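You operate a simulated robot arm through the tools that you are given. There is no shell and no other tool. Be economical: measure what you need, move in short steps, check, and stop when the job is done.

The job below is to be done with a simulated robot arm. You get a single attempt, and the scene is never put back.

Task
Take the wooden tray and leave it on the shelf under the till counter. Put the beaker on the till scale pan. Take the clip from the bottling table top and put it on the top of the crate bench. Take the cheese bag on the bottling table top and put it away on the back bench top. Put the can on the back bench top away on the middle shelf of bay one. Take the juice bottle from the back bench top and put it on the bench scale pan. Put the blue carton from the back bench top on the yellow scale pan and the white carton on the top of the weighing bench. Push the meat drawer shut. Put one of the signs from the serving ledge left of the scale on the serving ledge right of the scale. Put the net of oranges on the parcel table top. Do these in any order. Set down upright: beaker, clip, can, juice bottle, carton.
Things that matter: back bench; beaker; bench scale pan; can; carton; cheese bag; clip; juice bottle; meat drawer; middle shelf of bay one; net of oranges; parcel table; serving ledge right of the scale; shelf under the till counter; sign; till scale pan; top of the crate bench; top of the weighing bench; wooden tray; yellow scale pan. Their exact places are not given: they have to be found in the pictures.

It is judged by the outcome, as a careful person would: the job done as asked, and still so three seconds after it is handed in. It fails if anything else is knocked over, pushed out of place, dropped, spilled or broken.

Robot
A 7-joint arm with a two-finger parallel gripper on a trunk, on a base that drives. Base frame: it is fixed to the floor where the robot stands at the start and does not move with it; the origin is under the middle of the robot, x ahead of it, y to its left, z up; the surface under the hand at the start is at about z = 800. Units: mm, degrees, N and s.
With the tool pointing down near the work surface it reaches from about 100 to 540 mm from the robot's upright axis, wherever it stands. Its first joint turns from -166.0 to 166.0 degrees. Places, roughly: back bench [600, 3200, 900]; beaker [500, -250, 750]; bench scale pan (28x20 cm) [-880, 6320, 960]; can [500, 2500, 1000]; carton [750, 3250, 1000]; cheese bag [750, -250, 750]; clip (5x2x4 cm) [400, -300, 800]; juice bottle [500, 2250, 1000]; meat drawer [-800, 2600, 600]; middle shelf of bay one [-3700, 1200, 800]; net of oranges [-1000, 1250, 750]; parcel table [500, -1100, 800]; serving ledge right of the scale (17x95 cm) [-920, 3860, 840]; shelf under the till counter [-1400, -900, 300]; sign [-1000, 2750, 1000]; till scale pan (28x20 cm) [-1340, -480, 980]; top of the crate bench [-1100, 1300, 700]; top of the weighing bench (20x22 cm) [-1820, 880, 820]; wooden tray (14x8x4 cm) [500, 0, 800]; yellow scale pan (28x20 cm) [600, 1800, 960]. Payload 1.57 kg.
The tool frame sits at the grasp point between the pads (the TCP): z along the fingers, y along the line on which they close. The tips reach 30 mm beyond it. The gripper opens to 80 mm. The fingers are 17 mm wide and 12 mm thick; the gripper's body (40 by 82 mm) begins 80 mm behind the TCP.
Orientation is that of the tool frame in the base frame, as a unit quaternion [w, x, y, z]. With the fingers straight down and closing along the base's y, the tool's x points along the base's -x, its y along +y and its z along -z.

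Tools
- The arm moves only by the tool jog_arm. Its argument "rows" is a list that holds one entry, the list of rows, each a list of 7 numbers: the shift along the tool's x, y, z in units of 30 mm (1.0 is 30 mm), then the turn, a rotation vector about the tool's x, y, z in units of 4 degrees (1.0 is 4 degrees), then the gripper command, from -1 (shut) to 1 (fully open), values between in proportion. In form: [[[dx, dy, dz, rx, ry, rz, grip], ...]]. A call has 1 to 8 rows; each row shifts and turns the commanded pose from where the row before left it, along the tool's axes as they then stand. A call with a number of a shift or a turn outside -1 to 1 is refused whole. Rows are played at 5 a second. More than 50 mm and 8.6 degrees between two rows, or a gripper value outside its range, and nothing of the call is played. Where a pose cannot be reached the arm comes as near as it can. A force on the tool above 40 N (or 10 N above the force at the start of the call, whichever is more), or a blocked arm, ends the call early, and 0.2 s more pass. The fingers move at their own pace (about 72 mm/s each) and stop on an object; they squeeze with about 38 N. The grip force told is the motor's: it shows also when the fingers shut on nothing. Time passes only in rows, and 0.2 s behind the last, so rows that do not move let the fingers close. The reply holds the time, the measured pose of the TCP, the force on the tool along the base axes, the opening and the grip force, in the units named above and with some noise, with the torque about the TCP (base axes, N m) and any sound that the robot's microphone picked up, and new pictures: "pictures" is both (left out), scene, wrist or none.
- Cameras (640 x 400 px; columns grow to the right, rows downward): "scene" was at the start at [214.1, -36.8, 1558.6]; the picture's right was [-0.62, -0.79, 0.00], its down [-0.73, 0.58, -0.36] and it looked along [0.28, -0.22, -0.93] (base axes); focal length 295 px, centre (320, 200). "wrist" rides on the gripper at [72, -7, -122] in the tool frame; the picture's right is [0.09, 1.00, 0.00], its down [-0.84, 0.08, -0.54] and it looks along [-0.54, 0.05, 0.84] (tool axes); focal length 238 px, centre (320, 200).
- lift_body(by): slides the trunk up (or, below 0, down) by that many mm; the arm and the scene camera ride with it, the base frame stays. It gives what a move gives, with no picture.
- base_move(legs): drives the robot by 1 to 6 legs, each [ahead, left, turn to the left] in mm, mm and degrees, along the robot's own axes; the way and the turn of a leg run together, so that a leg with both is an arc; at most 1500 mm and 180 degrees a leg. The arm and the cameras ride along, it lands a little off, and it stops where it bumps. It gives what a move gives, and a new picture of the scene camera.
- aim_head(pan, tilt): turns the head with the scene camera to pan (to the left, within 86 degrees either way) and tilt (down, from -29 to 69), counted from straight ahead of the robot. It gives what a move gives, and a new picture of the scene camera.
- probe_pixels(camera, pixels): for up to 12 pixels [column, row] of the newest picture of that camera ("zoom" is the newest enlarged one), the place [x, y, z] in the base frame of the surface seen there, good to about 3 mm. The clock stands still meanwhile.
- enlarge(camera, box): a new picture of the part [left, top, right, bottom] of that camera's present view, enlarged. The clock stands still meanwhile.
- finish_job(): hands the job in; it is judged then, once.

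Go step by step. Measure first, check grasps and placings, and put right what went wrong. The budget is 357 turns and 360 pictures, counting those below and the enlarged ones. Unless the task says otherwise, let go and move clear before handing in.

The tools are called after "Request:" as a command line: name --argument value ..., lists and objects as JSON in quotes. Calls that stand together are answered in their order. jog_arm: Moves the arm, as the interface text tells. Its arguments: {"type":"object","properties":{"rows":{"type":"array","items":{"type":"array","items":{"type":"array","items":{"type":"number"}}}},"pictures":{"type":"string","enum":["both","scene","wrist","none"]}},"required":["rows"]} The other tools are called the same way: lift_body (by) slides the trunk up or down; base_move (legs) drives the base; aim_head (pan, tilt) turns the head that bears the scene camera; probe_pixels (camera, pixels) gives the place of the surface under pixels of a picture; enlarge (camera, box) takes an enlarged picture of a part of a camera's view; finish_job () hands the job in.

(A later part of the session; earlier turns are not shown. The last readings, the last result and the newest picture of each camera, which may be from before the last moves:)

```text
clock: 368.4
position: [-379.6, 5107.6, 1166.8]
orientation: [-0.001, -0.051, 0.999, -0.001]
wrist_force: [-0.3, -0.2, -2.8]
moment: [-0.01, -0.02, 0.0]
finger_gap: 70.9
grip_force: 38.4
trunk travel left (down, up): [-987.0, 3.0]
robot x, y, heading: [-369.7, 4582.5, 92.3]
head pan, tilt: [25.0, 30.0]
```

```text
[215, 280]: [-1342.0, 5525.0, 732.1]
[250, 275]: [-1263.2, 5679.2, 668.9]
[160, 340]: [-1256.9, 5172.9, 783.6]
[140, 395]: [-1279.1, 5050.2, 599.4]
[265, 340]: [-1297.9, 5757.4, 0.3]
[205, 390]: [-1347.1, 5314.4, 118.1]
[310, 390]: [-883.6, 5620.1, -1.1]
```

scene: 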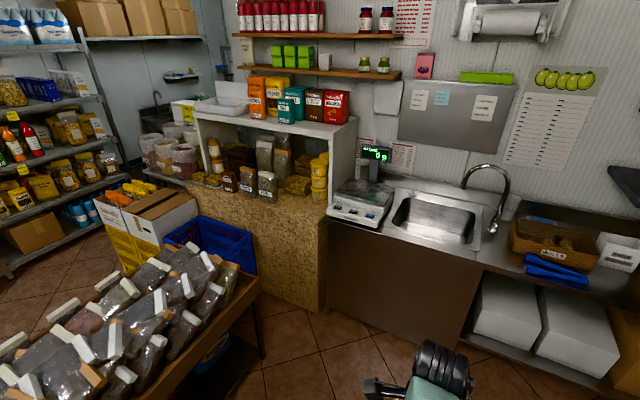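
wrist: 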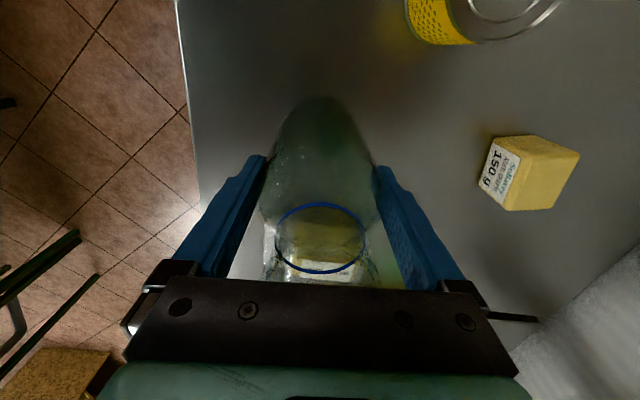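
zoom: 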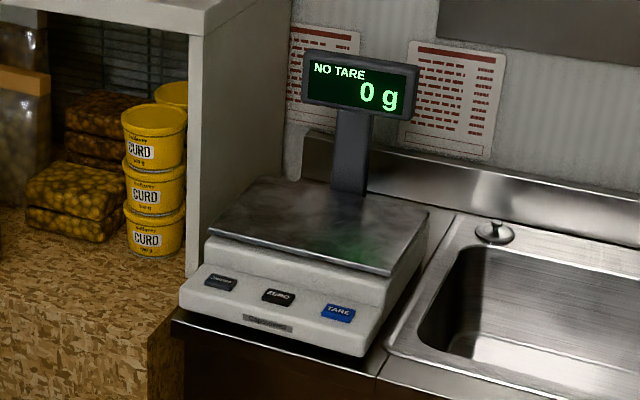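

The way is clear (crates end at x≈-1200). Driving in.

Request:
base_move --legs '[[550, 0, -2.3], [0, 500, 0]]'

Request:
aim_head --pan 0 --tilt 40

```text
clock: 374.1
position: [-857.0, 5666.6, 1166.5]
orientation: [-0.001, -0.025, 1.0, -0.001]
wrist_force: [-1.0, -0.5, -2.1]
moment: [-0.02, -0.01, -0.01]
finger_gap: 71.2
grip_force: 37.7
trunk travel left (down, up): [-987.0, 3.0]
robot x, y, heading: [-870.9, 5140.8, 89.4]
head pan, tilt: [25.0, 30.0]
```

scene: 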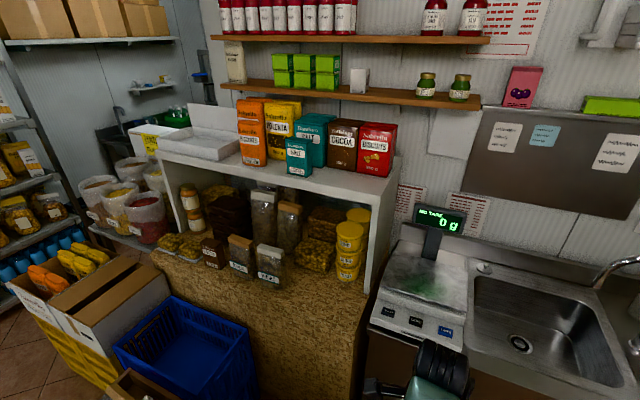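

```text
clock: 375.0
position: [-857.3, 5666.5, 1166.1]
orientation: [-0.001, -0.025, 1.0, -0.001]
wrist_force: [-0.5, -0.5, -3.3]
moment: [0.0, 0.04, 0.0]
finger_gap: 71.1
grip_force: 38.0
trunk travel left (down, up): [-987.0, 3.0]
robot x, y, heading: [-871.7, 5142.2, 89.2]
head pan, tilt: [0.0, 40.0]
```

scene: 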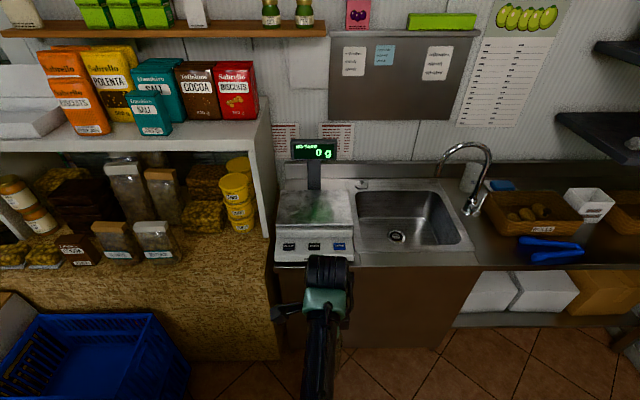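

Request:
base_move --legs '[[610, 22, 0]]'

Request:
lift_body --by -75

Request:
jog_arm --rows '[[[0, 0, 0, 0, 0, 0, -1]]]' --pictures "both"

```text
clock: 378.5
position: [-867.8, 6290.3, 1165.5]
orientation: [-0.001, -0.022, 1.0, 0.0]
wrist_force: [0.5, -0.1, -2.6]
moment: [0.0, -0.03, 0.03]
finger_gap: 70.9
grip_force: 38.3
trunk travel left (down, up): [-987.0, 3.0]
robot x, y, heading: [-885.7, 5768.0, 89.2]
head pan, tilt: [0.0, 40.0]
```

scene: 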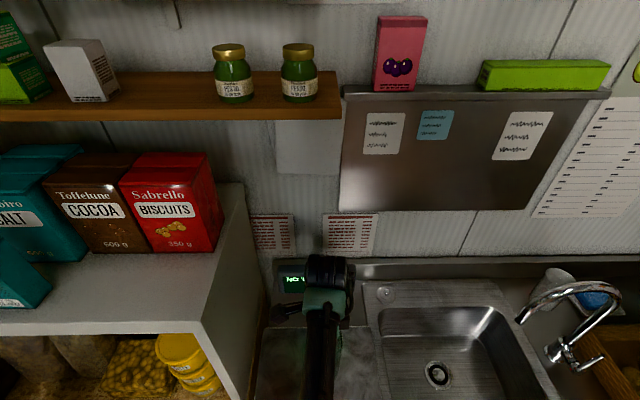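

```text
clock: 379.6
position: [-867.4, 6290.4, 1091.6]
orientation: [0.0, -0.022, 1.0, -0.001]
wrist_force: [0.5, 2.0, -3.0]
moment: [-0.02, 0.02, 0.02]
finger_gap: 71.0
grip_force: 38.3
trunk travel left (down, up): [-912.0, 78.0]
robot x, y, heading: [-887.3, 5765.2, 89.0]
head pan, tilt: [0.0, 40.0]
```

```text
clock: 380.0
position: [-868.7, 6290.4, 1091.0]
orientation: [0.0, -0.022, 1.0, -0.001]
wrist_force: [1.0, 0.6, -3.4]
moment: [-0.01, -0.05, 0.0]
finger_gap: 70.9
grip_force: 37.9
trunk travel left (down, up): [-912.0, 78.0]
robot x, y, heading: [-885.1, 5766.1, 89.1]
head pan, tilt: [0.0, 40.0]
```

scene: 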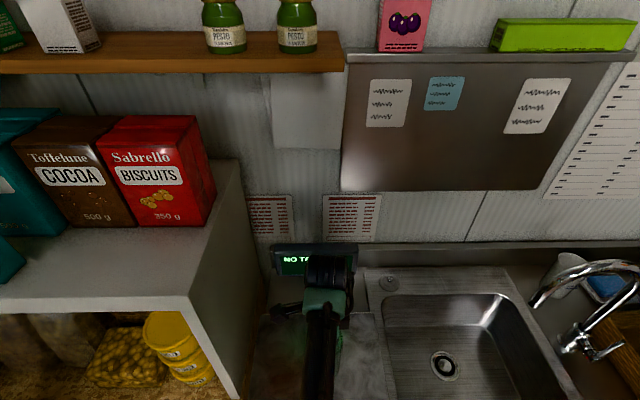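
wrist: 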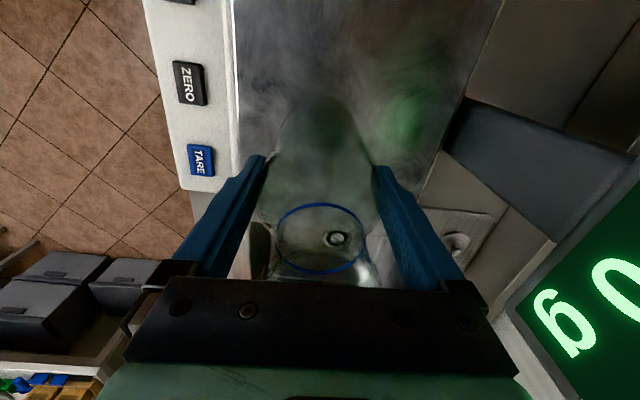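

Request:
jog_arm --rows '[[[0, 0, 0.1, 0, 0, 0, -1], [0, 0, 0.1, 0, 0, 0, -1], [0, 0, 0.05, 0, 0, 0, -1], [0, 0, 0, 0, 0, 0, -1]]]' --pictures "none"

```text
clock: 381.0
position: [-866.7, 6290.6, 1082.8]
orientation: [-0.001, -0.023, 1.0, 0.0]
wrist_force: [-0.3, 0.3, -2.8]
moment: [0.03, 0.0, 0.0]
finger_gap: 71.2
grip_force: 38.3
trunk travel left (down, up): [-912.0, 78.0]
robot x, y, heading: [-889.7, 5768.3, 89.2]
head pan, tilt: [0.0, 40.0]
```

Request:
jog_arm --rows '[[[0, 0, 0.06, 0, 0, 0, -1], [0, 0, 0.06, 0, 0, 0, -1], [0, 0, 0, 0, 0, 0, -1]]]' --pictures "none"

```text
clock: 381.8
position: [-867.8, 6289.9, 1082.3]
orientation: [-0.001, -0.022, 1.0, 0.001]
wrist_force: [1.9, -0.5, 11.1]
moment: [-0.44, -0.07, 0.02]
finger_gap: 70.9
grip_force: 38.2
trunk travel left (down, up): [-912.0, 78.0]
robot x, y, heading: [-884.5, 5767.0, 89.0]
head pan, tilt: [0.0, 40.0]
```

Contact. Releasing, then rising straight up.

Request:
jog_arm --rows '[[[0, 0, -0.03, 0, 0, 0, -1], [0, 0, 0, 0, 0, 0, 1], [0, 0, 0, 0, 0, 0, 1], [0, 0, 0, 0, 0, 0, 1]]]' --pictures "wrist"

Request:
lift_body --by 78

Request:
jog_arm --rows '[[[0, 0, -0.5, 0, 0, 0, 1], [0, 0, -0.7, 0, 0, 0, 1], [0, 0, -0.5, 0, 0, 0, 1]]]' --pictures "wrist"

```text
clock: 382.8
position: [-867.1, 6290.5, 1080.7]
orientation: [-0.001, -0.024, 1.0, 0.0]
wrist_force: [-0.3, -0.1, 0.1]
moment: [0.0, -0.01, -0.02]
finger_gap: 80.0
grip_force: 0.0
trunk travel left (down, up): [-912.0, 78.0]
robot x, y, heading: [-886.1, 5767.8, 89.2]
head pan, tilt: [0.0, 40.0]
```

wrist: 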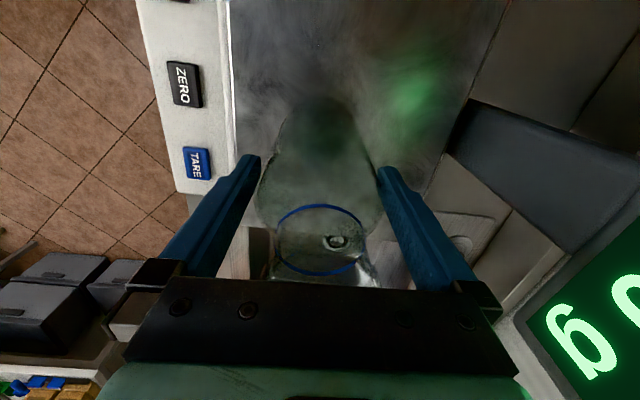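

```text
clock: 384.0
position: [-867.9, 6290.2, 1158.8]
orientation: [0.0, -0.022, 1.0, -0.001]
wrist_force: [0.4, 0.6, 0.4]
moment: [-0.02, -0.02, 0.01]
finger_gap: 80.1
grip_force: 0.1
trunk travel left (down, up): [-990.0, 0.0]
robot x, y, heading: [-885.2, 5767.9, 89.1]
head pan, tilt: [0.0, 40.0]
```

```text
clock: 384.8
position: [-867.1, 6291.0, 1210.5]
orientation: [0.0, -0.022, 1.0, -0.002]
wrist_force: [-0.6, -0.4, -0.1]
moment: [0.01, 0.02, 0.03]
finger_gap: 80.1
grip_force: 0.1
trunk travel left (down, up): [-990.0, 0.0]
robot x, y, heading: [-886.6, 5765.5, 89.2]
head pan, tilt: [0.0, 40.0]
```

wrist: 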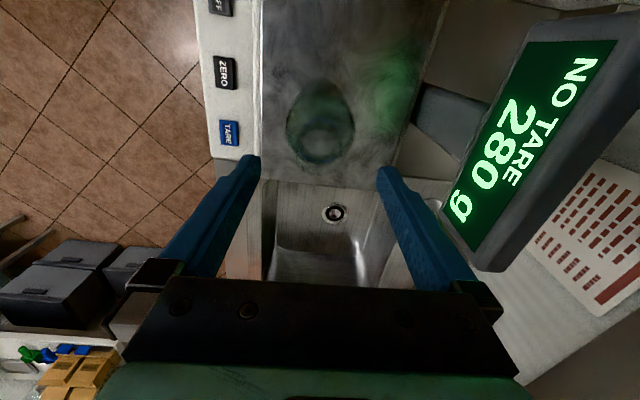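

Scale shows 280 g; bottle upright. Leaving and heading back to the serving counter.

Request:
jog_arm --rows '[[[0, 0, -0.5, 0, 0, 0, 1]]]' --pictures "none"

Request:
base_move --legs '[[-600, 0, 0.8], [0, -570, 0], [-1200, 0, 0], [-700, 0, 0], [0, 0, 90]]'

```text
clock: 385.2
position: [-867.1, 6291.8, 1226.1]
orientation: [0.0, -0.023, 1.0, -0.001]
wrist_force: [-0.8, 1.1, 0.7]
moment: [-0.02, 0.0, 0.02]
finger_gap: 80.1
grip_force: 0.0
trunk travel left (down, up): [-990.0, 0.0]
robot x, y, heading: [-883.6, 5767.2, 89.2]
head pan, tilt: [0.0, 40.0]
```

```text
clock: 404.5
position: [-862.6, 3278.9, 1224.3]
orientation: [0.0, 0.717, -0.697, 0.002]
wrist_force: [0.2, -0.3, -0.6]
moment: [0.01, -0.01, 0.0]
finger_gap: 79.9
grip_force: 0.0
trunk travel left (down, up): [-990.0, 0.0]
robot x, y, heading: [-340.3, 3251.5, 178.4]
head pan, tilt: [0.0, 40.0]
```

scene: 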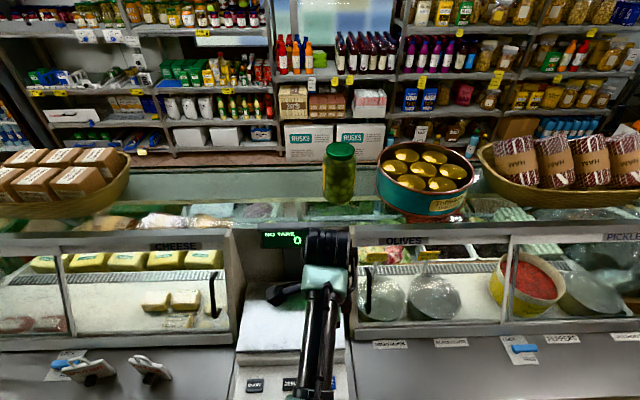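

Two small signs lie at (90,370) and (150,368) left of the scale; right ledge has labels at (390,343)... Tilting down for a better look.

Request:
aim_head --pan 10 --tilt 60

Request:
enlarge --camera "scene" --box '[120, 130, 360, 300]'

```text
clock: 405.3
position: [-860.7, 3279.2, 1224.7]
orientation: [0.0, 0.718, -0.696, 0.001]
wrist_force: [0.0, -0.7, 0.6]
moment: [-0.02, 0.02, 0.01]
finger_gap: 80.1
grip_force: 0.1
trunk travel left (down, up): [-990.0, 0.0]
robot x, y, heading: [-336.7, 3249.6, 178.1]
head pan, tilt: [10.0, 60.0]
```

scene: 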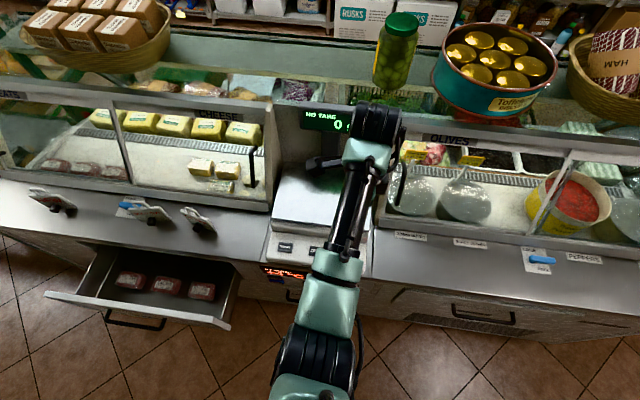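

```text
2.35 times, centred on (240, 215) of scene
```

zoom: 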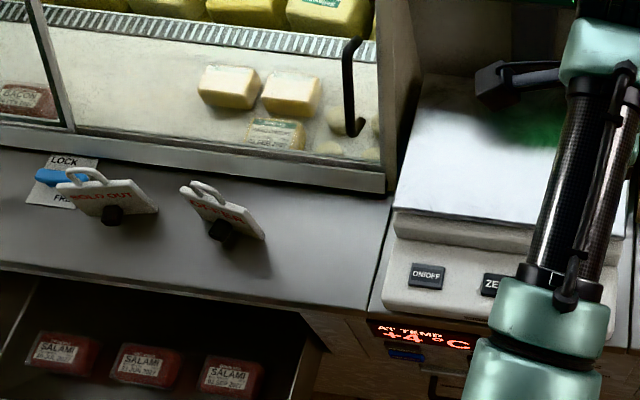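

Three signs on the left ledge; the rightmost (198,220) is freest. Probing it, the right ledge and the drawer.

Request:
probe_pixels --camera "scene" --pixels '[[190, 211], [210, 222], [203, 229], [215, 240], [230, 215], [235, 250], [430, 255], [500, 262], [395, 245], [470, 290], [220, 325], [60, 293]]'

Request:
enlarge --camera "scene" --box '[100, 180, 240, 260]'

```text
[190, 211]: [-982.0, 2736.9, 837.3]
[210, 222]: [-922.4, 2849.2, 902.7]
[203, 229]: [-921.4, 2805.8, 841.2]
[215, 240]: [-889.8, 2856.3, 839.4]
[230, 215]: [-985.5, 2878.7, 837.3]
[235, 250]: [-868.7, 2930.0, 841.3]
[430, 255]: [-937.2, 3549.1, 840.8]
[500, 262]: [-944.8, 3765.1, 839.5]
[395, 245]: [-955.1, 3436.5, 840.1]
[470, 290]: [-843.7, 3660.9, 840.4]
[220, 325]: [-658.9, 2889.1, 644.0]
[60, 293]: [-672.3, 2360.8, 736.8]
```

```text
4.57 times, centred on (170, 220) of scene
```

zoom: 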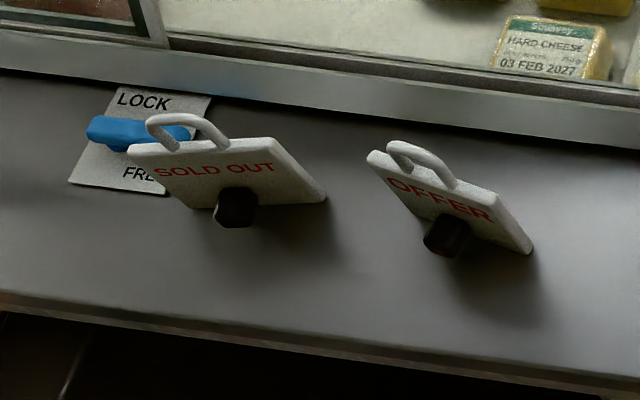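

Moving above the OFFER sign and looking with the wrist camera.

Request:
base_move --legs '[[0, 440, 1.6], [50, 0, 0]]'

Request:
lift_body --by -150

Request:
jog_arm --rows '[[[0, 0, 0, 0, 0, 0, 1]]]' --pictures "both"

```text
clock: 408.5
position: [-916.7, 2819.8, 1226.2]
orientation: [0.001, 0.727, -0.686, 0.0]
wrist_force: [0.7, 0.1, 0.2]
moment: [0.01, 0.03, 0.01]
finger_gap: 80.4
grip_force: 0.0
trunk travel left (down, up): [-990.0, 0.0]
robot x, y, heading: [-395.5, 2804.8, 179.8]
head pan, tilt: [10.0, 60.0]
```

scene: 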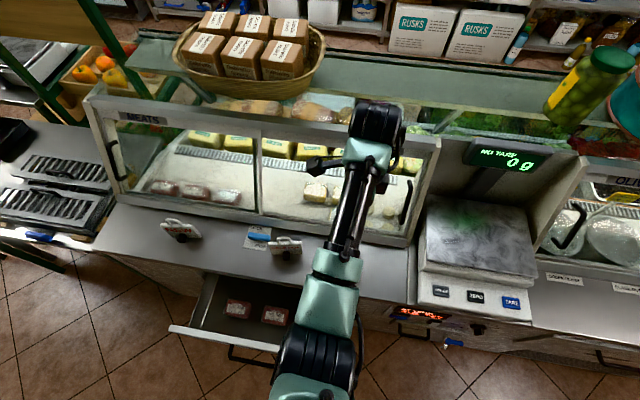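

```text
clock: 410.3
position: [-921.1, 2819.2, 1075.1]
orientation: [-0.001, 0.727, -0.686, 0.001]
wrist_force: [0.0, -0.6, -0.2]
moment: [0.0, 0.0, -0.01]
finger_gap: 80.1
grip_force: 0.0
trunk travel left (down, up): [-840.0, 150.0]
robot x, y, heading: [-393.2, 2805.9, 179.8]
head pan, tilt: [10.0, 60.0]
```

```text
clock: 410.7
position: [-921.3, 2818.8, 1074.7]
orientation: [0.0, 0.727, -0.687, 0.001]
wrist_force: [0.4, 0.6, 0.6]
moment: [-0.03, -0.01, -0.02]
finger_gap: 79.9
grip_force: 0.1
trunk travel left (down, up): [-840.0, 150.0]
robot x, y, heading: [-398.9, 2807.1, 179.8]
head pan, tilt: [10.0, 60.0]
```

scene: 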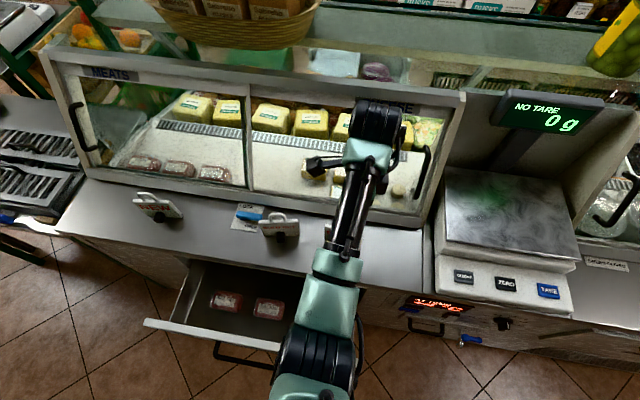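
wrist: 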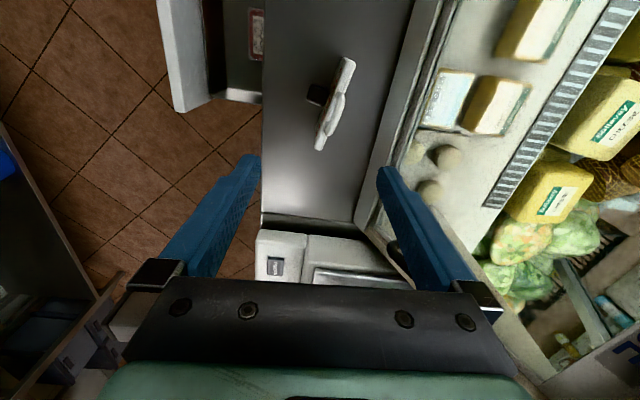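

Request:
enlarge --camera "wrist" --box '[290, 50, 380, 160]'

Request:
probe_pixels --camera "wrist" --pixels '[[349, 63], [335, 115], [320, 146], [338, 100], [344, 80], [328, 130], [316, 95], [330, 100], [325, 90]]'

```text
3.64 times, centred on (335, 105) of wrist
```

zoom: 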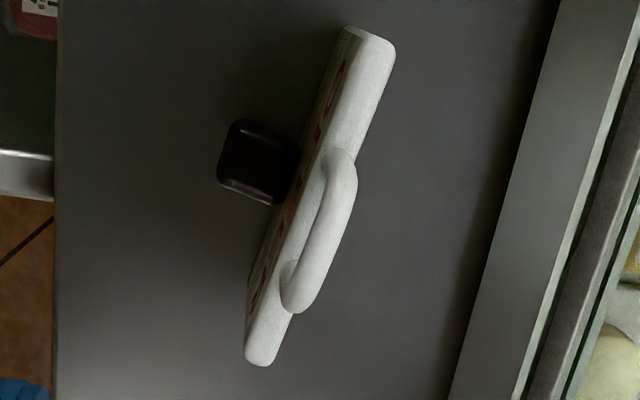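

```text
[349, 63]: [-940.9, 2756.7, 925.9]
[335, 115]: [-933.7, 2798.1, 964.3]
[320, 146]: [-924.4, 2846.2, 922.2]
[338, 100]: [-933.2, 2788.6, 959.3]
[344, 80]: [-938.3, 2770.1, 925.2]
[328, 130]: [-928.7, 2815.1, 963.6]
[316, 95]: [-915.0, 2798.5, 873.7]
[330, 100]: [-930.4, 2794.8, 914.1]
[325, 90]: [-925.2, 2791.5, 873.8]
```

Sign: plate 90 mm along (17,89), top 925, loop to 964, centre (-932,2800). Aligning yaw (+14°) with a 40 mm opening and descending partway.

Request:
jog_arm --rows '[[[0.31, 0.2, 0.5, 0, 0, 0.9, 0], [0.3, 0.2, 0.6, 0, 0, 0.9, 0], [0, 0, 0.6, 0, 0, 0.9, 0], [0, 0, 0.6, 0, 0, 0.8, 0]]]' --pictures "wrist"

```text
clock: 411.7
position: [-932.0, 2800.4, 1005.4]
orientation: [0.0, -0.638, 0.77, 0.0]
wrist_force: [1.0, -0.2, -0.3]
moment: [-0.02, 0.01, -0.01]
finger_gap: 39.8
grip_force: 0.1
trunk travel left (down, up): [-840.0, 150.0]
robot x, y, heading: [-393.9, 2803.7, 179.8]
head pan, tilt: [10.0, 60.0]
```

wrist: 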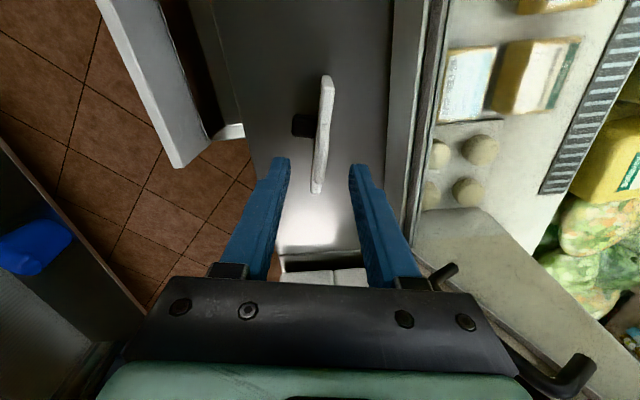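

Well aligned. Checking the black door handle at (575,370) for clearance.

Request:
probe_pixels --camera "wrist" --pixels '[[575, 370], [540, 385], [445, 275], [410, 180], [425, 120], [325, 130]]'

```text
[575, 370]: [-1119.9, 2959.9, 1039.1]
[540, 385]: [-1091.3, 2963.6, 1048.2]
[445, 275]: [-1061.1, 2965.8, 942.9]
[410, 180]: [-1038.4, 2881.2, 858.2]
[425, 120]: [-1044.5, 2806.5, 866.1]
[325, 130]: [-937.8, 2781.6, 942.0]
```

Plenty of clearance. Descending 70 mm and gripping.

Request:
jog_arm --rows '[[[0, 0, 0.8, 0, 0, 0, 0], [0, 0, 0.8, 0, 0, 0, 0], [0, 0, 0.7, 0, 0, 0, 0], [0, 0, 0, 0, 0, 0, -1], [0, 0, 0, 0, 0, 0, -1], [0, 0, 0, 0, 0, 0, -1]]]' --pictures "wrist"

```text
clock: 413.1
position: [-933.3, 2799.3, 936.5]
orientation: [0.0, -0.638, 0.77, -0.001]
wrist_force: [-0.5, -0.1, 0.8]
moment: [-0.01, 0.0, 0.01]
finger_gap: 10.2
grip_force: 27.9
trunk travel left (down, up): [-840.0, 150.0]
robot x, y, heading: [-396.5, 2809.3, 179.7]
head pan, tilt: [10.0, 60.0]
```

wrist: 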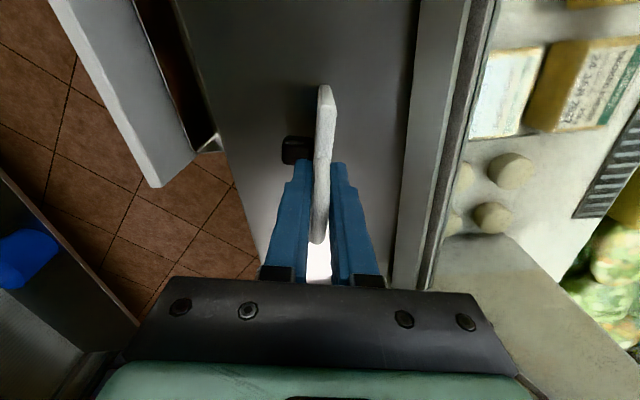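

Gripped (10 mm). Lifting slowly.

Request:
jog_arm --rows '[[[0, 0, -0.1, 0, 0, 0, -1], [0, 0, -0.2, 0, 0, 0, -1], [0, 0, -0.3, 0, 0, 0, -1], [0, 0, -0.4, 0, 0, 0, -1], [0, 0, -0.4, 0, 0, 0, -1]]]' --pictures "wrist"

Request:
lift_body --by 150

Request:
base_move --legs '[[-80, 0, 0], [0, -920, 0]]'

```text
clock: 414.3
position: [-930.9, 2799.5, 980.4]
orientation: [0.0, -0.638, 0.77, -0.002]
wrist_force: [0.4, 0.8, -0.9]
moment: [0.02, 0.02, -0.04]
finger_gap: 10.4
grip_force: 27.8
trunk travel left (down, up): [-840.0, 150.0]
robot x, y, heading: [-397.1, 2804.1, 180.1]
head pan, tilt: [10.0, 60.0]
```

wrist: 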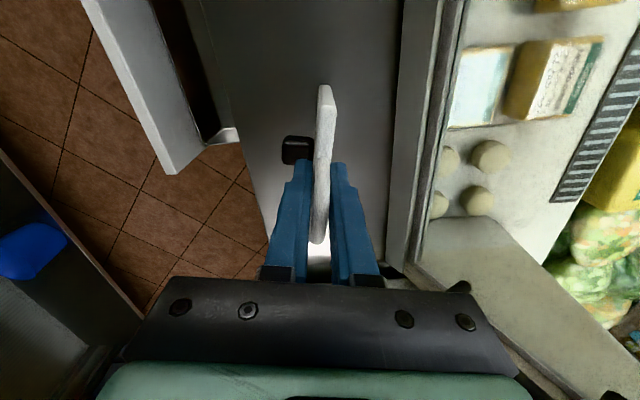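

```text
clock: 416.0
position: [-932.0, 2799.6, 1129.1]
orientation: [0.0, -0.638, 0.77, -0.002]
wrist_force: [0.0, 0.3, -1.1]
moment: [0.02, 0.02, 0.01]
finger_gap: 9.9
grip_force: 27.8
trunk travel left (down, up): [-990.0, 0.0]
robot x, y, heading: [-396.6, 2805.9, 180.0]
head pan, tilt: [10.0, 60.0]
```

```text
clock: 421.5
position: [-854.5, 3710.7, 1129.4]
orientation: [-0.001, -0.642, 0.767, -0.002]
wrist_force: [-0.6, -0.4, -0.4]
moment: [0.0, -0.01, 0.01]
finger_gap: 10.2
grip_force: 27.9
trunk travel left (down, up): [-990.0, 0.0]
robot x, y, heading: [-321.4, 3721.2, -179.6]
head pan, tilt: [10.0, 60.0]
```

scene: 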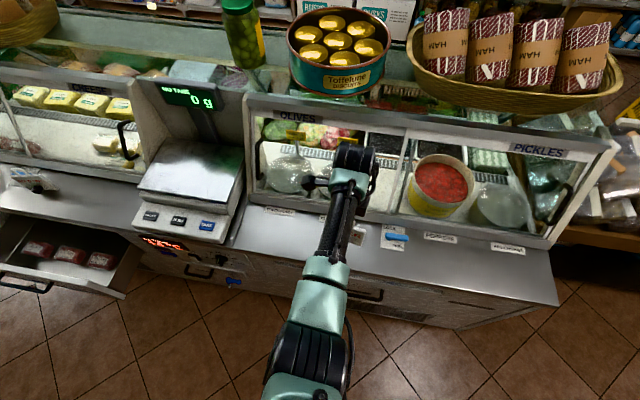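

Request:
probe_pixels --camera "scene" --pixels '[[395, 237], [440, 238], [508, 248], [450, 262], [480, 258], [530, 285], [260, 230], [480, 235], [520, 250], [280, 212]]'

```text
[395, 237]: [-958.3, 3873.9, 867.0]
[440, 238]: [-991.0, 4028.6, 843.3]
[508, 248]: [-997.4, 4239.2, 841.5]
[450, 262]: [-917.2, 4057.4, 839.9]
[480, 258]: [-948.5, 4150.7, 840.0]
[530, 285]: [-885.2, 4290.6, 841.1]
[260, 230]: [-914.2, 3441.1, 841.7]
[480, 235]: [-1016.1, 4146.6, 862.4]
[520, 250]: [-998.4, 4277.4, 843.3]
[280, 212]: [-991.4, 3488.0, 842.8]
```

Free spot at about (-908,3710) on the right ledge. Moving in and lowering.

Request:
base_move --legs '[[55, 0, 0]]'

Request:
lift_body --by -180

Request:
jog_arm --rows '[[[0, 0, 0.1, 0, 0, 0, -1]]]' --pictures "wrist"

```text
clock: 422.4
position: [-907.8, 3710.1, 1130.3]
orientation: [0.0, -0.642, 0.767, 0.0]
wrist_force: [-0.7, -0.2, -0.1]
moment: [0.0, 0.07, -0.02]
finger_gap: 10.3
grip_force: 28.6
trunk travel left (down, up): [-990.0, 0.0]
robot x, y, heading: [-373.6, 3727.3, -179.8]
head pan, tilt: [10.0, 60.0]
```

scene: 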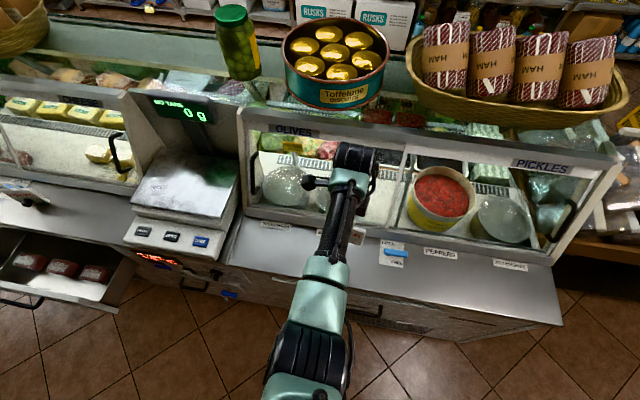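

```text
clock: 424.4
position: [-907.9, 3709.4, 949.5]
orientation: [-0.001, -0.642, 0.767, -0.001]
wrist_force: [0.2, -0.5, -1.1]
moment: [-0.03, -0.01, 0.01]
finger_gap: 10.2
grip_force: 28.1
trunk travel left (down, up): [-810.0, 180.0]
robot x, y, heading: [-377.6, 3721.6, -179.6]
head pan, tilt: [10.0, 60.0]
```

```text
clock: 424.8
position: [-908.2, 3711.9, 948.0]
orientation: [0.0, -0.642, 0.767, -0.002]
wrist_force: [0.1, 0.1, -0.9]
moment: [0.0, -0.02, 0.01]
finger_gap: 10.3
grip_force: 27.4
trunk travel left (down, up): [-810.0, 180.0]
robot x, y, heading: [-375.6, 3720.1, -179.6]
head pan, tilt: [10.0, 60.0]
```

wrist: 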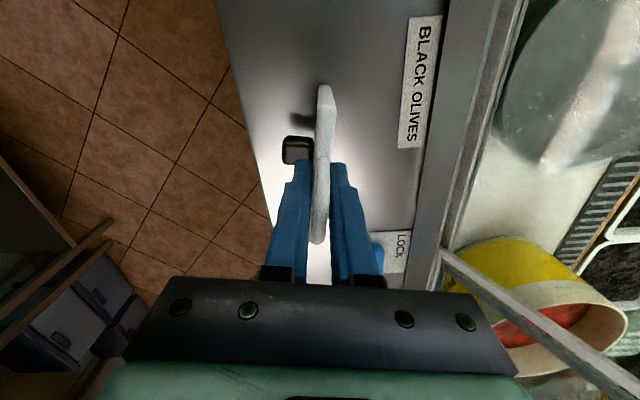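

Request:
jog_arm --rows '[[[0, 0, 0.1, 0, 0, 0, -1], [0, 0, 0.1, 0, 0, 0, -1], [0, 0, 0.08, 0, 0, 0, -1], [0, 0, 0.06, 0, 0, 0, -1], [0, 0, 0, 0, 0, 0, -1]]]' --pictures "none"

```text
clock: 426.0
position: [-908.3, 3711.0, 936.9]
orientation: [0.0, -0.641, 0.767, -0.001]
wrist_force: [0.6, 0.7, 0.6]
moment: [-0.04, -0.03, 0.02]
finger_gap: 10.1
grip_force: 28.2
trunk travel left (down, up): [-810.0, 180.0]
robot x, y, heading: [-376.8, 3725.9, -179.9]
head pan, tilt: [10.0, 60.0]
```

Request:
jog_arm --rows '[[[0, 0, 0.05, 0, 0, 0, -1], [0, 0, 0.04, 0, 0, 0, -1], [0, 0, 0, 0, 0, 0, -1]]]' --pictures "none"

```text
clock: 426.8
position: [-910.0, 3710.2, 936.8]
orientation: [-0.002, -0.643, 0.766, 0.001]
wrist_force: [1.7, -0.2, 20.6]
moment: [0.16, -0.24, 0.0]
finger_gap: 10.1
grip_force: 28.0
trunk travel left (down, up): [-810.0, 180.0]
robot x, y, heading: [-375.9, 3721.4, -179.7]
head pan, tilt: [10.0, 60.0]
```

Firm contact. Easing, opening to ~30 mm, rising.

Request:
jog_arm --rows '[[[0, 0, -0.06, 0, 0, 0, -1], [0, 0, 0, 0, 0, 0, -0.5], [0, 0, 0, 0, 0, 0, -0.1], [0, 0, -0.5, 0, 0, 0, 0], [0, 0, -1, 0, 0, 0, 0], [0, 0, -1, 0, 0, 0, 0], [0, 0, -0.8, 0, 0, 0, 0]]]' --pictures "wrist"

```text
clock: 428.4
position: [-908.9, 3710.9, 1034.1]
orientation: [0.001, -0.642, 0.766, -0.001]
wrist_force: [-0.7, -0.7, 0.1]
moment: [0.03, 0.0, 0.02]
finger_gap: 40.3
grip_force: 0.0
trunk travel left (down, up): [-810.0, 180.0]
robot x, y, heading: [-373.1, 3721.0, -179.6]
head pan, tilt: [10.0, 60.0]
```

wrist: 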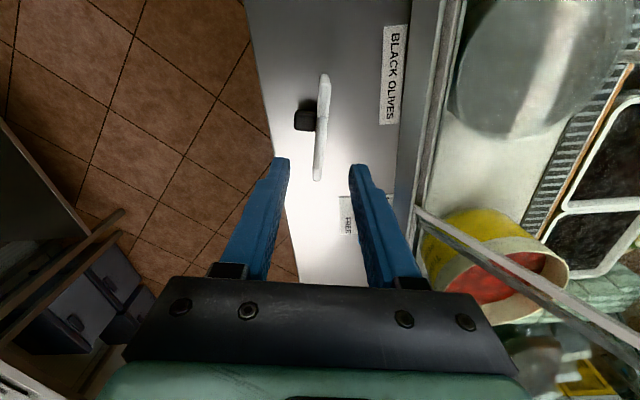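

The sign stands on the right ledge. Next the drawer: backing off and rotating the tool to point forward (~70° pitch) with fingers closed.

Request:
lift_body --by 100

Request:
base_move --legs '[[-150, 0, 0], [0, 1090, 0]]'

Request:
jog_arm --rows '[[[0, 0, -0.4, -0.684, -0.573, -0.977, -1], [0, 0, -0.4, -0.684, -0.573, -0.977, -1], [0, 0, -0.4, -0.684, -0.573, -0.977, -1], [0, 0, -0.4, -0.684, -0.573, -0.977, -1], [0, 0, -0.4, -0.684, -0.573, -0.977, -1], [0, 0, -0.4, -0.684, -0.573, -0.977, -1], [0, 0, -0.4, -0.684, -0.573, -0.977, -1], [0, 0, -0.4, -0.684, -0.573, -0.977, -1]]]' --pictures "none"

Request:
jog_arm --rows '[[[0, 0, -0.4, -0.684, -0.573, -0.977, -1], [0, 0, -0.4, -0.684, -0.573, -0.977, -1], [0, 0, -0.4, -0.684, -0.573, -0.977, -1], [0, 0, -0.4, -0.684, -0.573, -0.977, -1], [0, 0, -0.4, -0.684, -0.573, -0.977, -1], [0, 0, -0.4, -0.684, -0.573, -0.977, -1], [0, 0, -0.4, -0.684, -0.573, -0.977, -1], [0, 0, -0.4, -0.684, -0.573, -0.977, -1]]]' --pictures "none"

Request:
jog_arm --rows '[[[0, 0, 0, -0.684, -0.573, -0.977, -1], [0, 0, 0, -0.684, -0.573, -0.977, -1], [0, 0, 0, -0.684, -0.573, -0.977, -1], [0, 0, 0, -0.684, -0.573, -0.977, -1], [0, 0, 0, -0.684, -0.573, -0.977, -1], [0, 0, 0, -0.684, -0.573, -0.977, -1]]]' --pictures "scene"

```text
clock: 429.8
position: [-909.1, 3710.4, 1134.6]
orientation: [0.001, -0.642, 0.767, -0.001]
wrist_force: [0.1, 0.3, 0.1]
moment: [-0.01, 0.0, 0.01]
finger_gap: 40.3
grip_force: 0.0
trunk travel left (down, up): [-910.0, 80.0]
robot x, y, heading: [-375.2, 3724.6, -179.8]
head pan, tilt: [10.0, 60.0]
```

```text
clock: 436.4
position: [-753.0, 2610.2, 1133.1]
orientation: [0.0, -0.639, 0.769, -0.002]
wrist_force: [0.4, -0.2, -0.4]
moment: [-0.01, 0.02, 0.02]
finger_gap: 39.9
grip_force: 0.1
trunk travel left (down, up): [-910.0, 80.0]
robot x, y, heading: [-218.7, 2619.3, 180.0]
head pan, tilt: [10.0, 60.0]
```

scene: 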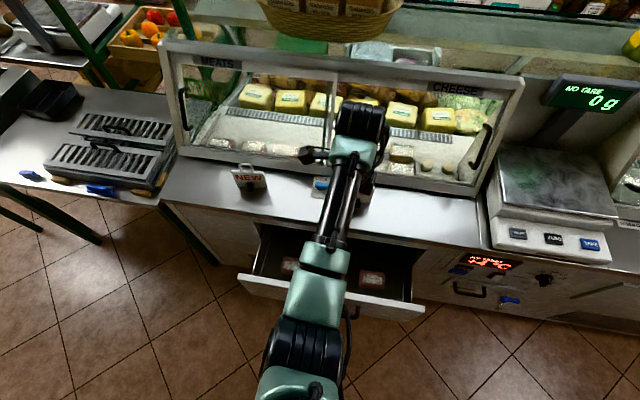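

```text
clock: 438.2
position: [-737.5, 2597.1, 1226.2]
orientation: [0.0, 0.802, -0.546, -0.243]
wrist_force: [-0.7, -0.4, 0.2]
moment: [0.01, -0.01, 0.0]
finger_gap: 0.1
grip_force: 21.1
trunk travel left (down, up): [-910.0, 80.0]
robot x, y, heading: [-216.8, 2618.4, 179.6]
head pan, tilt: [10.0, 60.0]
```

```text
clock: 440.0
position: [-682.3, 2570.6, 1298.9]
orientation: [-0.001, 0.855, -0.249, -0.454]
wrist_force: [-0.5, 0.4, 0.3]
moment: [0.03, 0.03, -0.01]
finger_gap: 0.0
grip_force: 21.4
trunk travel left (down, up): [-910.0, 80.0]
robot x, y, heading: [-220.5, 2615.7, 180.1]
head pan, tilt: [10.0, 60.0]
```

```text
clock: 441.4
position: [-681.9, 2571.9, 1300.3]
orientation: [-0.001, 0.82, -0.003, -0.573]
wrist_force: [0.2, 0.2, 0.2]
moment: [0.01, 0.0, -0.01]
finger_gap: 0.0
grip_force: 21.5
trunk travel left (down, up): [-910.0, 80.0]
robot x, y, heading: [-219.4, 2620.7, 179.9]
head pan, tilt: [10.0, 60.0]
```

scene: 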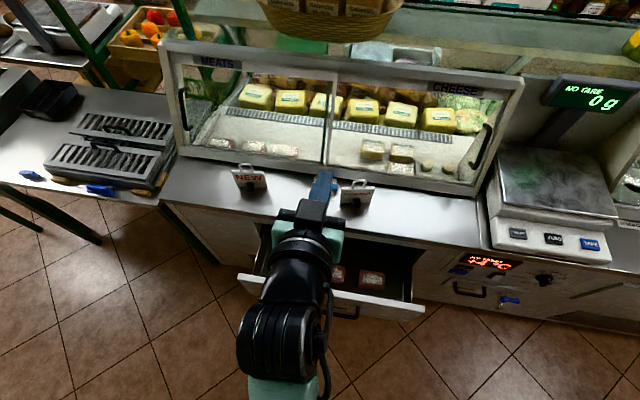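

Tool points forward now. Probing the drawer front.

Request:
probe_pixels --camera "scene" --pixels '[[250, 277], [415, 303], [250, 290], [410, 315], [360, 298], [346, 316], [270, 240], [405, 250], [445, 292], [230, 240], [470, 300]]'

```text
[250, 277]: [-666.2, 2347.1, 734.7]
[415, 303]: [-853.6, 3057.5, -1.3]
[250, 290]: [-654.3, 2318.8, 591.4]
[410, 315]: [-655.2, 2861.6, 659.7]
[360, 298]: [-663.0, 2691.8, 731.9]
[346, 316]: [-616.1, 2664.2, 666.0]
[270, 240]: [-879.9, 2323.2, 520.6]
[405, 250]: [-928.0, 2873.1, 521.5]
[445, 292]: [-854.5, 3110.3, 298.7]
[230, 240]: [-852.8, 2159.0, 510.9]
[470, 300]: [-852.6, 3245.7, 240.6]
```

Drawer face at x≈-655, z 590–735, centre y≈2605; handle bar at z 666. I'll push at z≈712 above the handle. Backing 110 mm and lowering.

Request:
base_move --legs '[[-110, -33, 0]]'

Request:
lift_body --by -300

Request:
lift_body --by -278

Request:
aim_head --pan 0 --tilt 45

```text
clock: 442.6
position: [-575.4, 2603.1, 1298.9]
orientation: [-0.002, 0.82, -0.004, -0.572]
wrist_force: [-0.8, -0.1, -0.6]
moment: [0.02, -0.01, 0.03]
finger_gap: 0.2
grip_force: 21.6
trunk travel left (down, up): [-910.0, 80.0]
robot x, y, heading: [-112.9, 2653.3, 180.1]
head pan, tilt: [10.0, 60.0]
```

scene: 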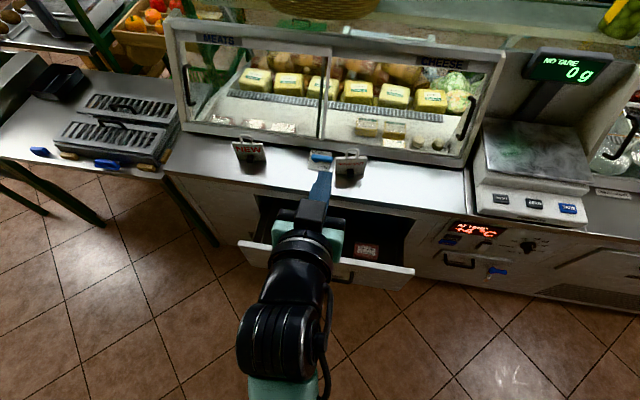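

```text
clock: 445.6
position: [-575.2, 2603.2, 999.6]
orientation: [-0.002, 0.82, -0.005, -0.572]
wrist_force: [0.8, -0.5, 1.1]
moment: [0.04, -0.02, 0.01]
finger_gap: 0.0
grip_force: 21.0
trunk travel left (down, up): [-610.0, 380.0]
robot x, y, heading: [-110.7, 2650.4, 179.9]
head pan, tilt: [10.0, 60.0]
```

```text
clock: 448.4
position: [-575.1, 2604.1, 720.4]
orientation: [-0.002, 0.82, -0.005, -0.572]
wrist_force: [0.5, 0.6, -0.8]
moment: [0.02, 0.01, 0.01]
finger_gap: 0.0
grip_force: 21.1
trunk travel left (down, up): [-332.0, 658.0]
robot x, y, heading: [-106.9, 2651.4, 180.1]
head pan, tilt: [10.0, 60.0]
```

```text
clock: 449.2
position: [-574.9, 2603.6, 721.8]
orientation: [-0.001, 0.82, -0.005, -0.572]
wrist_force: [0.2, -0.3, -0.3]
moment: [-0.01, -0.01, 0.0]
finger_gap: 0.0
grip_force: 21.6
trunk travel left (down, up): [-332.0, 658.0]
robot x, y, heading: [-112.2, 2647.8, 180.0]
head pan, tilt: [0.0, 45.0]
```

scene: 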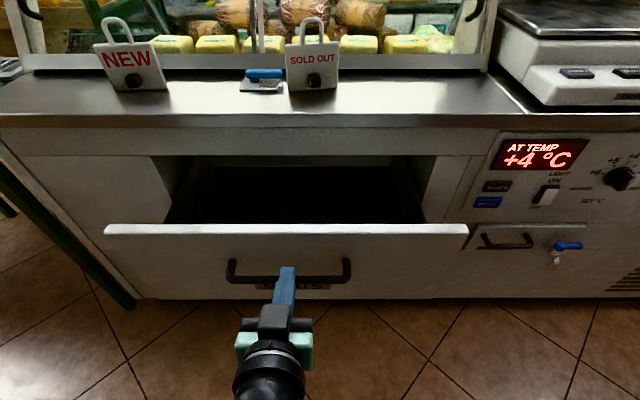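

The fingertip is lined up above the handle. Retracting the arm 100 mm, driving in, then pushing with the arm.

Request:
jog_arm --rows '[[[0.345, 0, -0.939, 0, 0, 0, -1], [0.345, 0, -0.939, 0, 0, 0, -1], [0.345, 0, -0.939, 0, 0, 0, -1], [0.1, 0, -0.28, 0, 0, 0, -1]]]' --pictures "none"

Request:
base_move --legs '[[140, 0, 0]]'

```text
clock: 450.2
position: [-497.1, 2592.3, 691.8]
orientation: [-0.001, 0.819, -0.005, -0.574]
wrist_force: [0.1, -0.4, 0.1]
moment: [0.0, 0.02, -0.04]
finger_gap: 0.0
grip_force: 21.4
out of reach, approached as far as the arm can: row 2, 3, 4
trunk travel left (down, up): [-332.0, 658.0]
robot x, y, heading: [-113.8, 2649.4, 179.7]
head pan, tilt: [0.0, 45.0]
```

```text
clock: 451.6
position: [-638.8, 2592.6, 690.7]
orientation: [-0.002, 0.82, -0.005, -0.573]
wrist_force: [-0.1, -0.2, 0.8]
moment: [-0.01, 0.0, -0.02]
finger_gap: 0.0
grip_force: 21.6
trunk travel left (down, up): [-332.0, 658.0]
robot x, y, heading: [-250.6, 2652.9, 179.6]
head pan, tilt: [0.0, 45.0]
```

scene: 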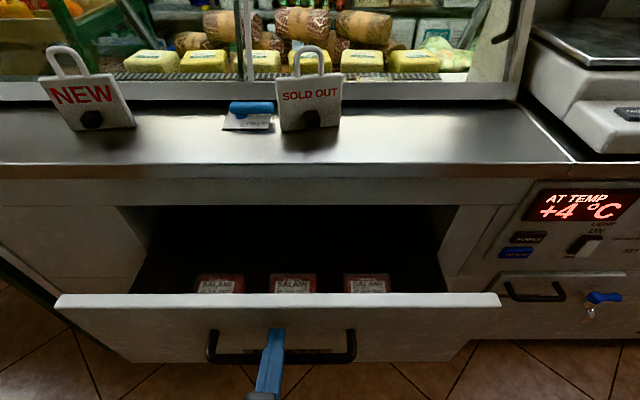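

The tip is at the panel, above the handle. Pushing in with the arm.

Request:
jog_arm --rows '[[[-0.15, 0, 0.4, 0, 0, 0, -1], [-0.2, 0, 0.56, 0, 0, 0, -1], [-0.2, 0, 0.56, 0, 0, 0, -1], [-0.2, 0, 0.56, 0, 0, 0, -1], [-0.2, 0, 0.56, 0, 0, 0, -1], [-0.2, 0, 0.56, 0, 0, 0, -1]]]' --pictures "scene"

```text
clock: 452.9
position: [-740.2, 2594.1, 689.6]
orientation: [-0.003, 0.82, -0.006, -0.572]
wrist_force: [0.3, 0.2, -0.4]
moment: [-0.02, 0.0, -0.02]
finger_gap: 0.0
grip_force: 21.6
trunk travel left (down, up): [-332.0, 658.0]
robot x, y, heading: [-250.1, 2650.5, 180.0]
head pan, tilt: [0.0, 45.0]
```

scene: 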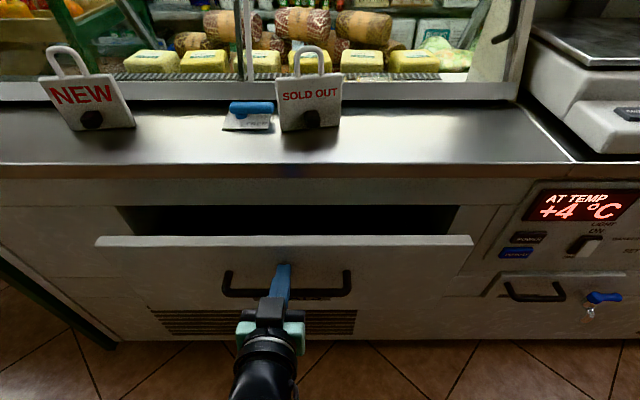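

Closing nicely. Continuing.

Request:
jog_arm --rows '[[[-0.15, 0, 0.4, 0, 0, 0, -1], [-0.2, 0, 0.5, 0, 0, 0, -1], [-0.2, 0, 0.5, 0, 0, 0, -1], [-0.15, 0, 0.4, 0, 0, 0, -1], [-0.12, 0, 0.3, 0, 0, 0, -1]]]' --pictures "scene"

```text
clock: 454.1
position: [-807.8, 2595.4, 690.5]
orientation: [-0.003, 0.82, -0.005, -0.573]
wrist_force: [-1.0, 0.3, -0.5]
moment: [0.0, -0.01, 0.02]
finger_gap: 0.0
grip_force: 21.1
trunk travel left (down, up): [-332.0, 658.0]
robot x, y, heading: [-246.4, 2650.3, 179.7]
head pan, tilt: [0.0, 45.0]
```

scene: 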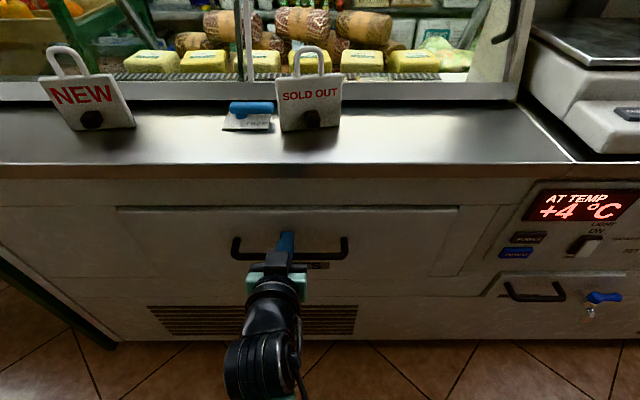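

Almost flush. A few more small pushes until resistance.

Request:
jog_arm --rows '[[[-0.1, 0, 0.25, 0, 0, 0, -1], [-0.08, 0, 0.2, 0, 0, 0, -1], [-0.08, 0, 0.2, 0, 0, 0, -1], [-0.08, 0, 0.2, 0, 0, 0, -1]]]' --pictures "none"

Request:
enlarge --camera "scene" --box '[80, 180, 520, 320]'

```text
clock: 454.6
position: [-812.8, 2595.2, 691.4]
orientation: [-0.003, 0.821, -0.005, -0.571]
wrist_force: [16.2, 2.1, 5.7]
moment: [0.01, 0.11, -0.02]
finger_gap: 0.0
grip_force: 21.4
trunk travel left (down, up): [-332.0, 658.0]
robot x, y, heading: [-249.6, 2651.5, 179.6]
head pan, tilt: [0.0, 45.0]
stopped in row 2: the force on the tool passed its limit at 48 N (the readings are from after the stop); the commanded pose is now the measured one
```

```text
1.45 times, centred on (300, 250) of scene
```

zoom: 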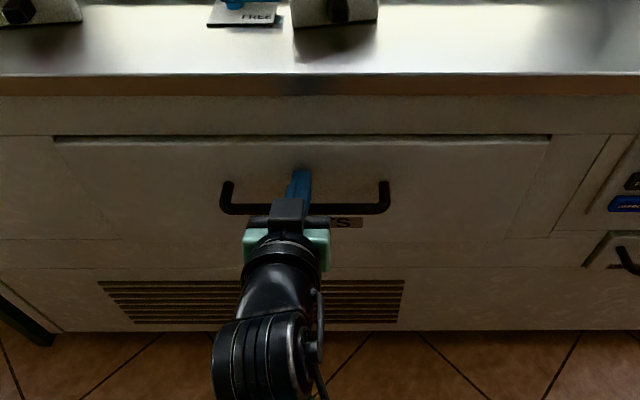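

Hard stop reached; drawer flush. Withdrawing and verifying by probing.

Request:
jog_arm --rows '[[[0.2, 0, -0.5, 0, 0, 0, -1], [0.345, 0, -0.939, 0, 0, 0, -1], [0.345, 0, -0.939, 0, 0, 0, -1]]]' --pictures "none"

Request:
base_move --legs '[[-150, 0, 0]]'

Request:
probe_pixels --camera "scene" --pixels '[[180, 200], [400, 200], [180, 230], [400, 230], [90, 215], [480, 225], [180, 180]]'

```text
clock: 455.4
position: [-735.1, 2594.9, 688.1]
orientation: [-0.002, 0.821, -0.005, -0.571]
wrist_force: [0.3, -0.3, -0.7]
moment: [0.04, 0.03, 0.01]
finger_gap: 0.0
grip_force: 21.4
trunk travel left (down, up): [-332.0, 658.0]
robot x, y, heading: [-256.2, 2652.3, 179.6]
head pan, tilt: [0.0, 45.0]
```

```text
clock: 456.8
position: [-584.6, 2594.1, 688.2]
orientation: [-0.002, 0.822, -0.005, -0.57]
wrist_force: [0.1, -0.7, 0.7]
moment: [0.0, 0.0, -0.02]
finger_gap: 0.0
grip_force: 21.6
trunk travel left (down, up): [-332.0, 658.0]
robot x, y, heading: [-98.8, 2651.6, 179.9]
head pan, tilt: [0.0, 45.0]
```

scene: 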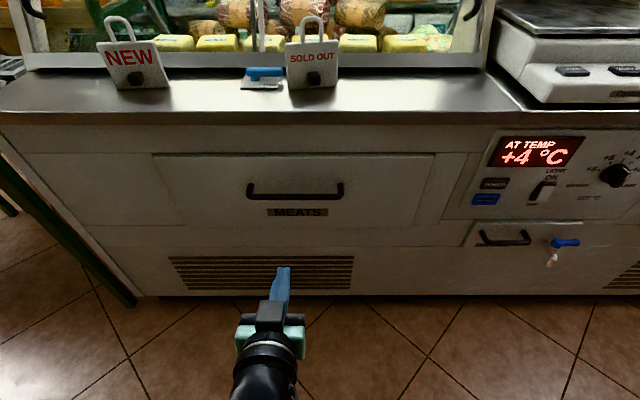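

```text
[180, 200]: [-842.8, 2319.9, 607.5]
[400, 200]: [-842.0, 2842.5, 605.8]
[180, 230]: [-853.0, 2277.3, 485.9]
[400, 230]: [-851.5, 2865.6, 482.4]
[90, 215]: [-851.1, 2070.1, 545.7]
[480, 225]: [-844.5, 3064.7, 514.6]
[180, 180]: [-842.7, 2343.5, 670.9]
```

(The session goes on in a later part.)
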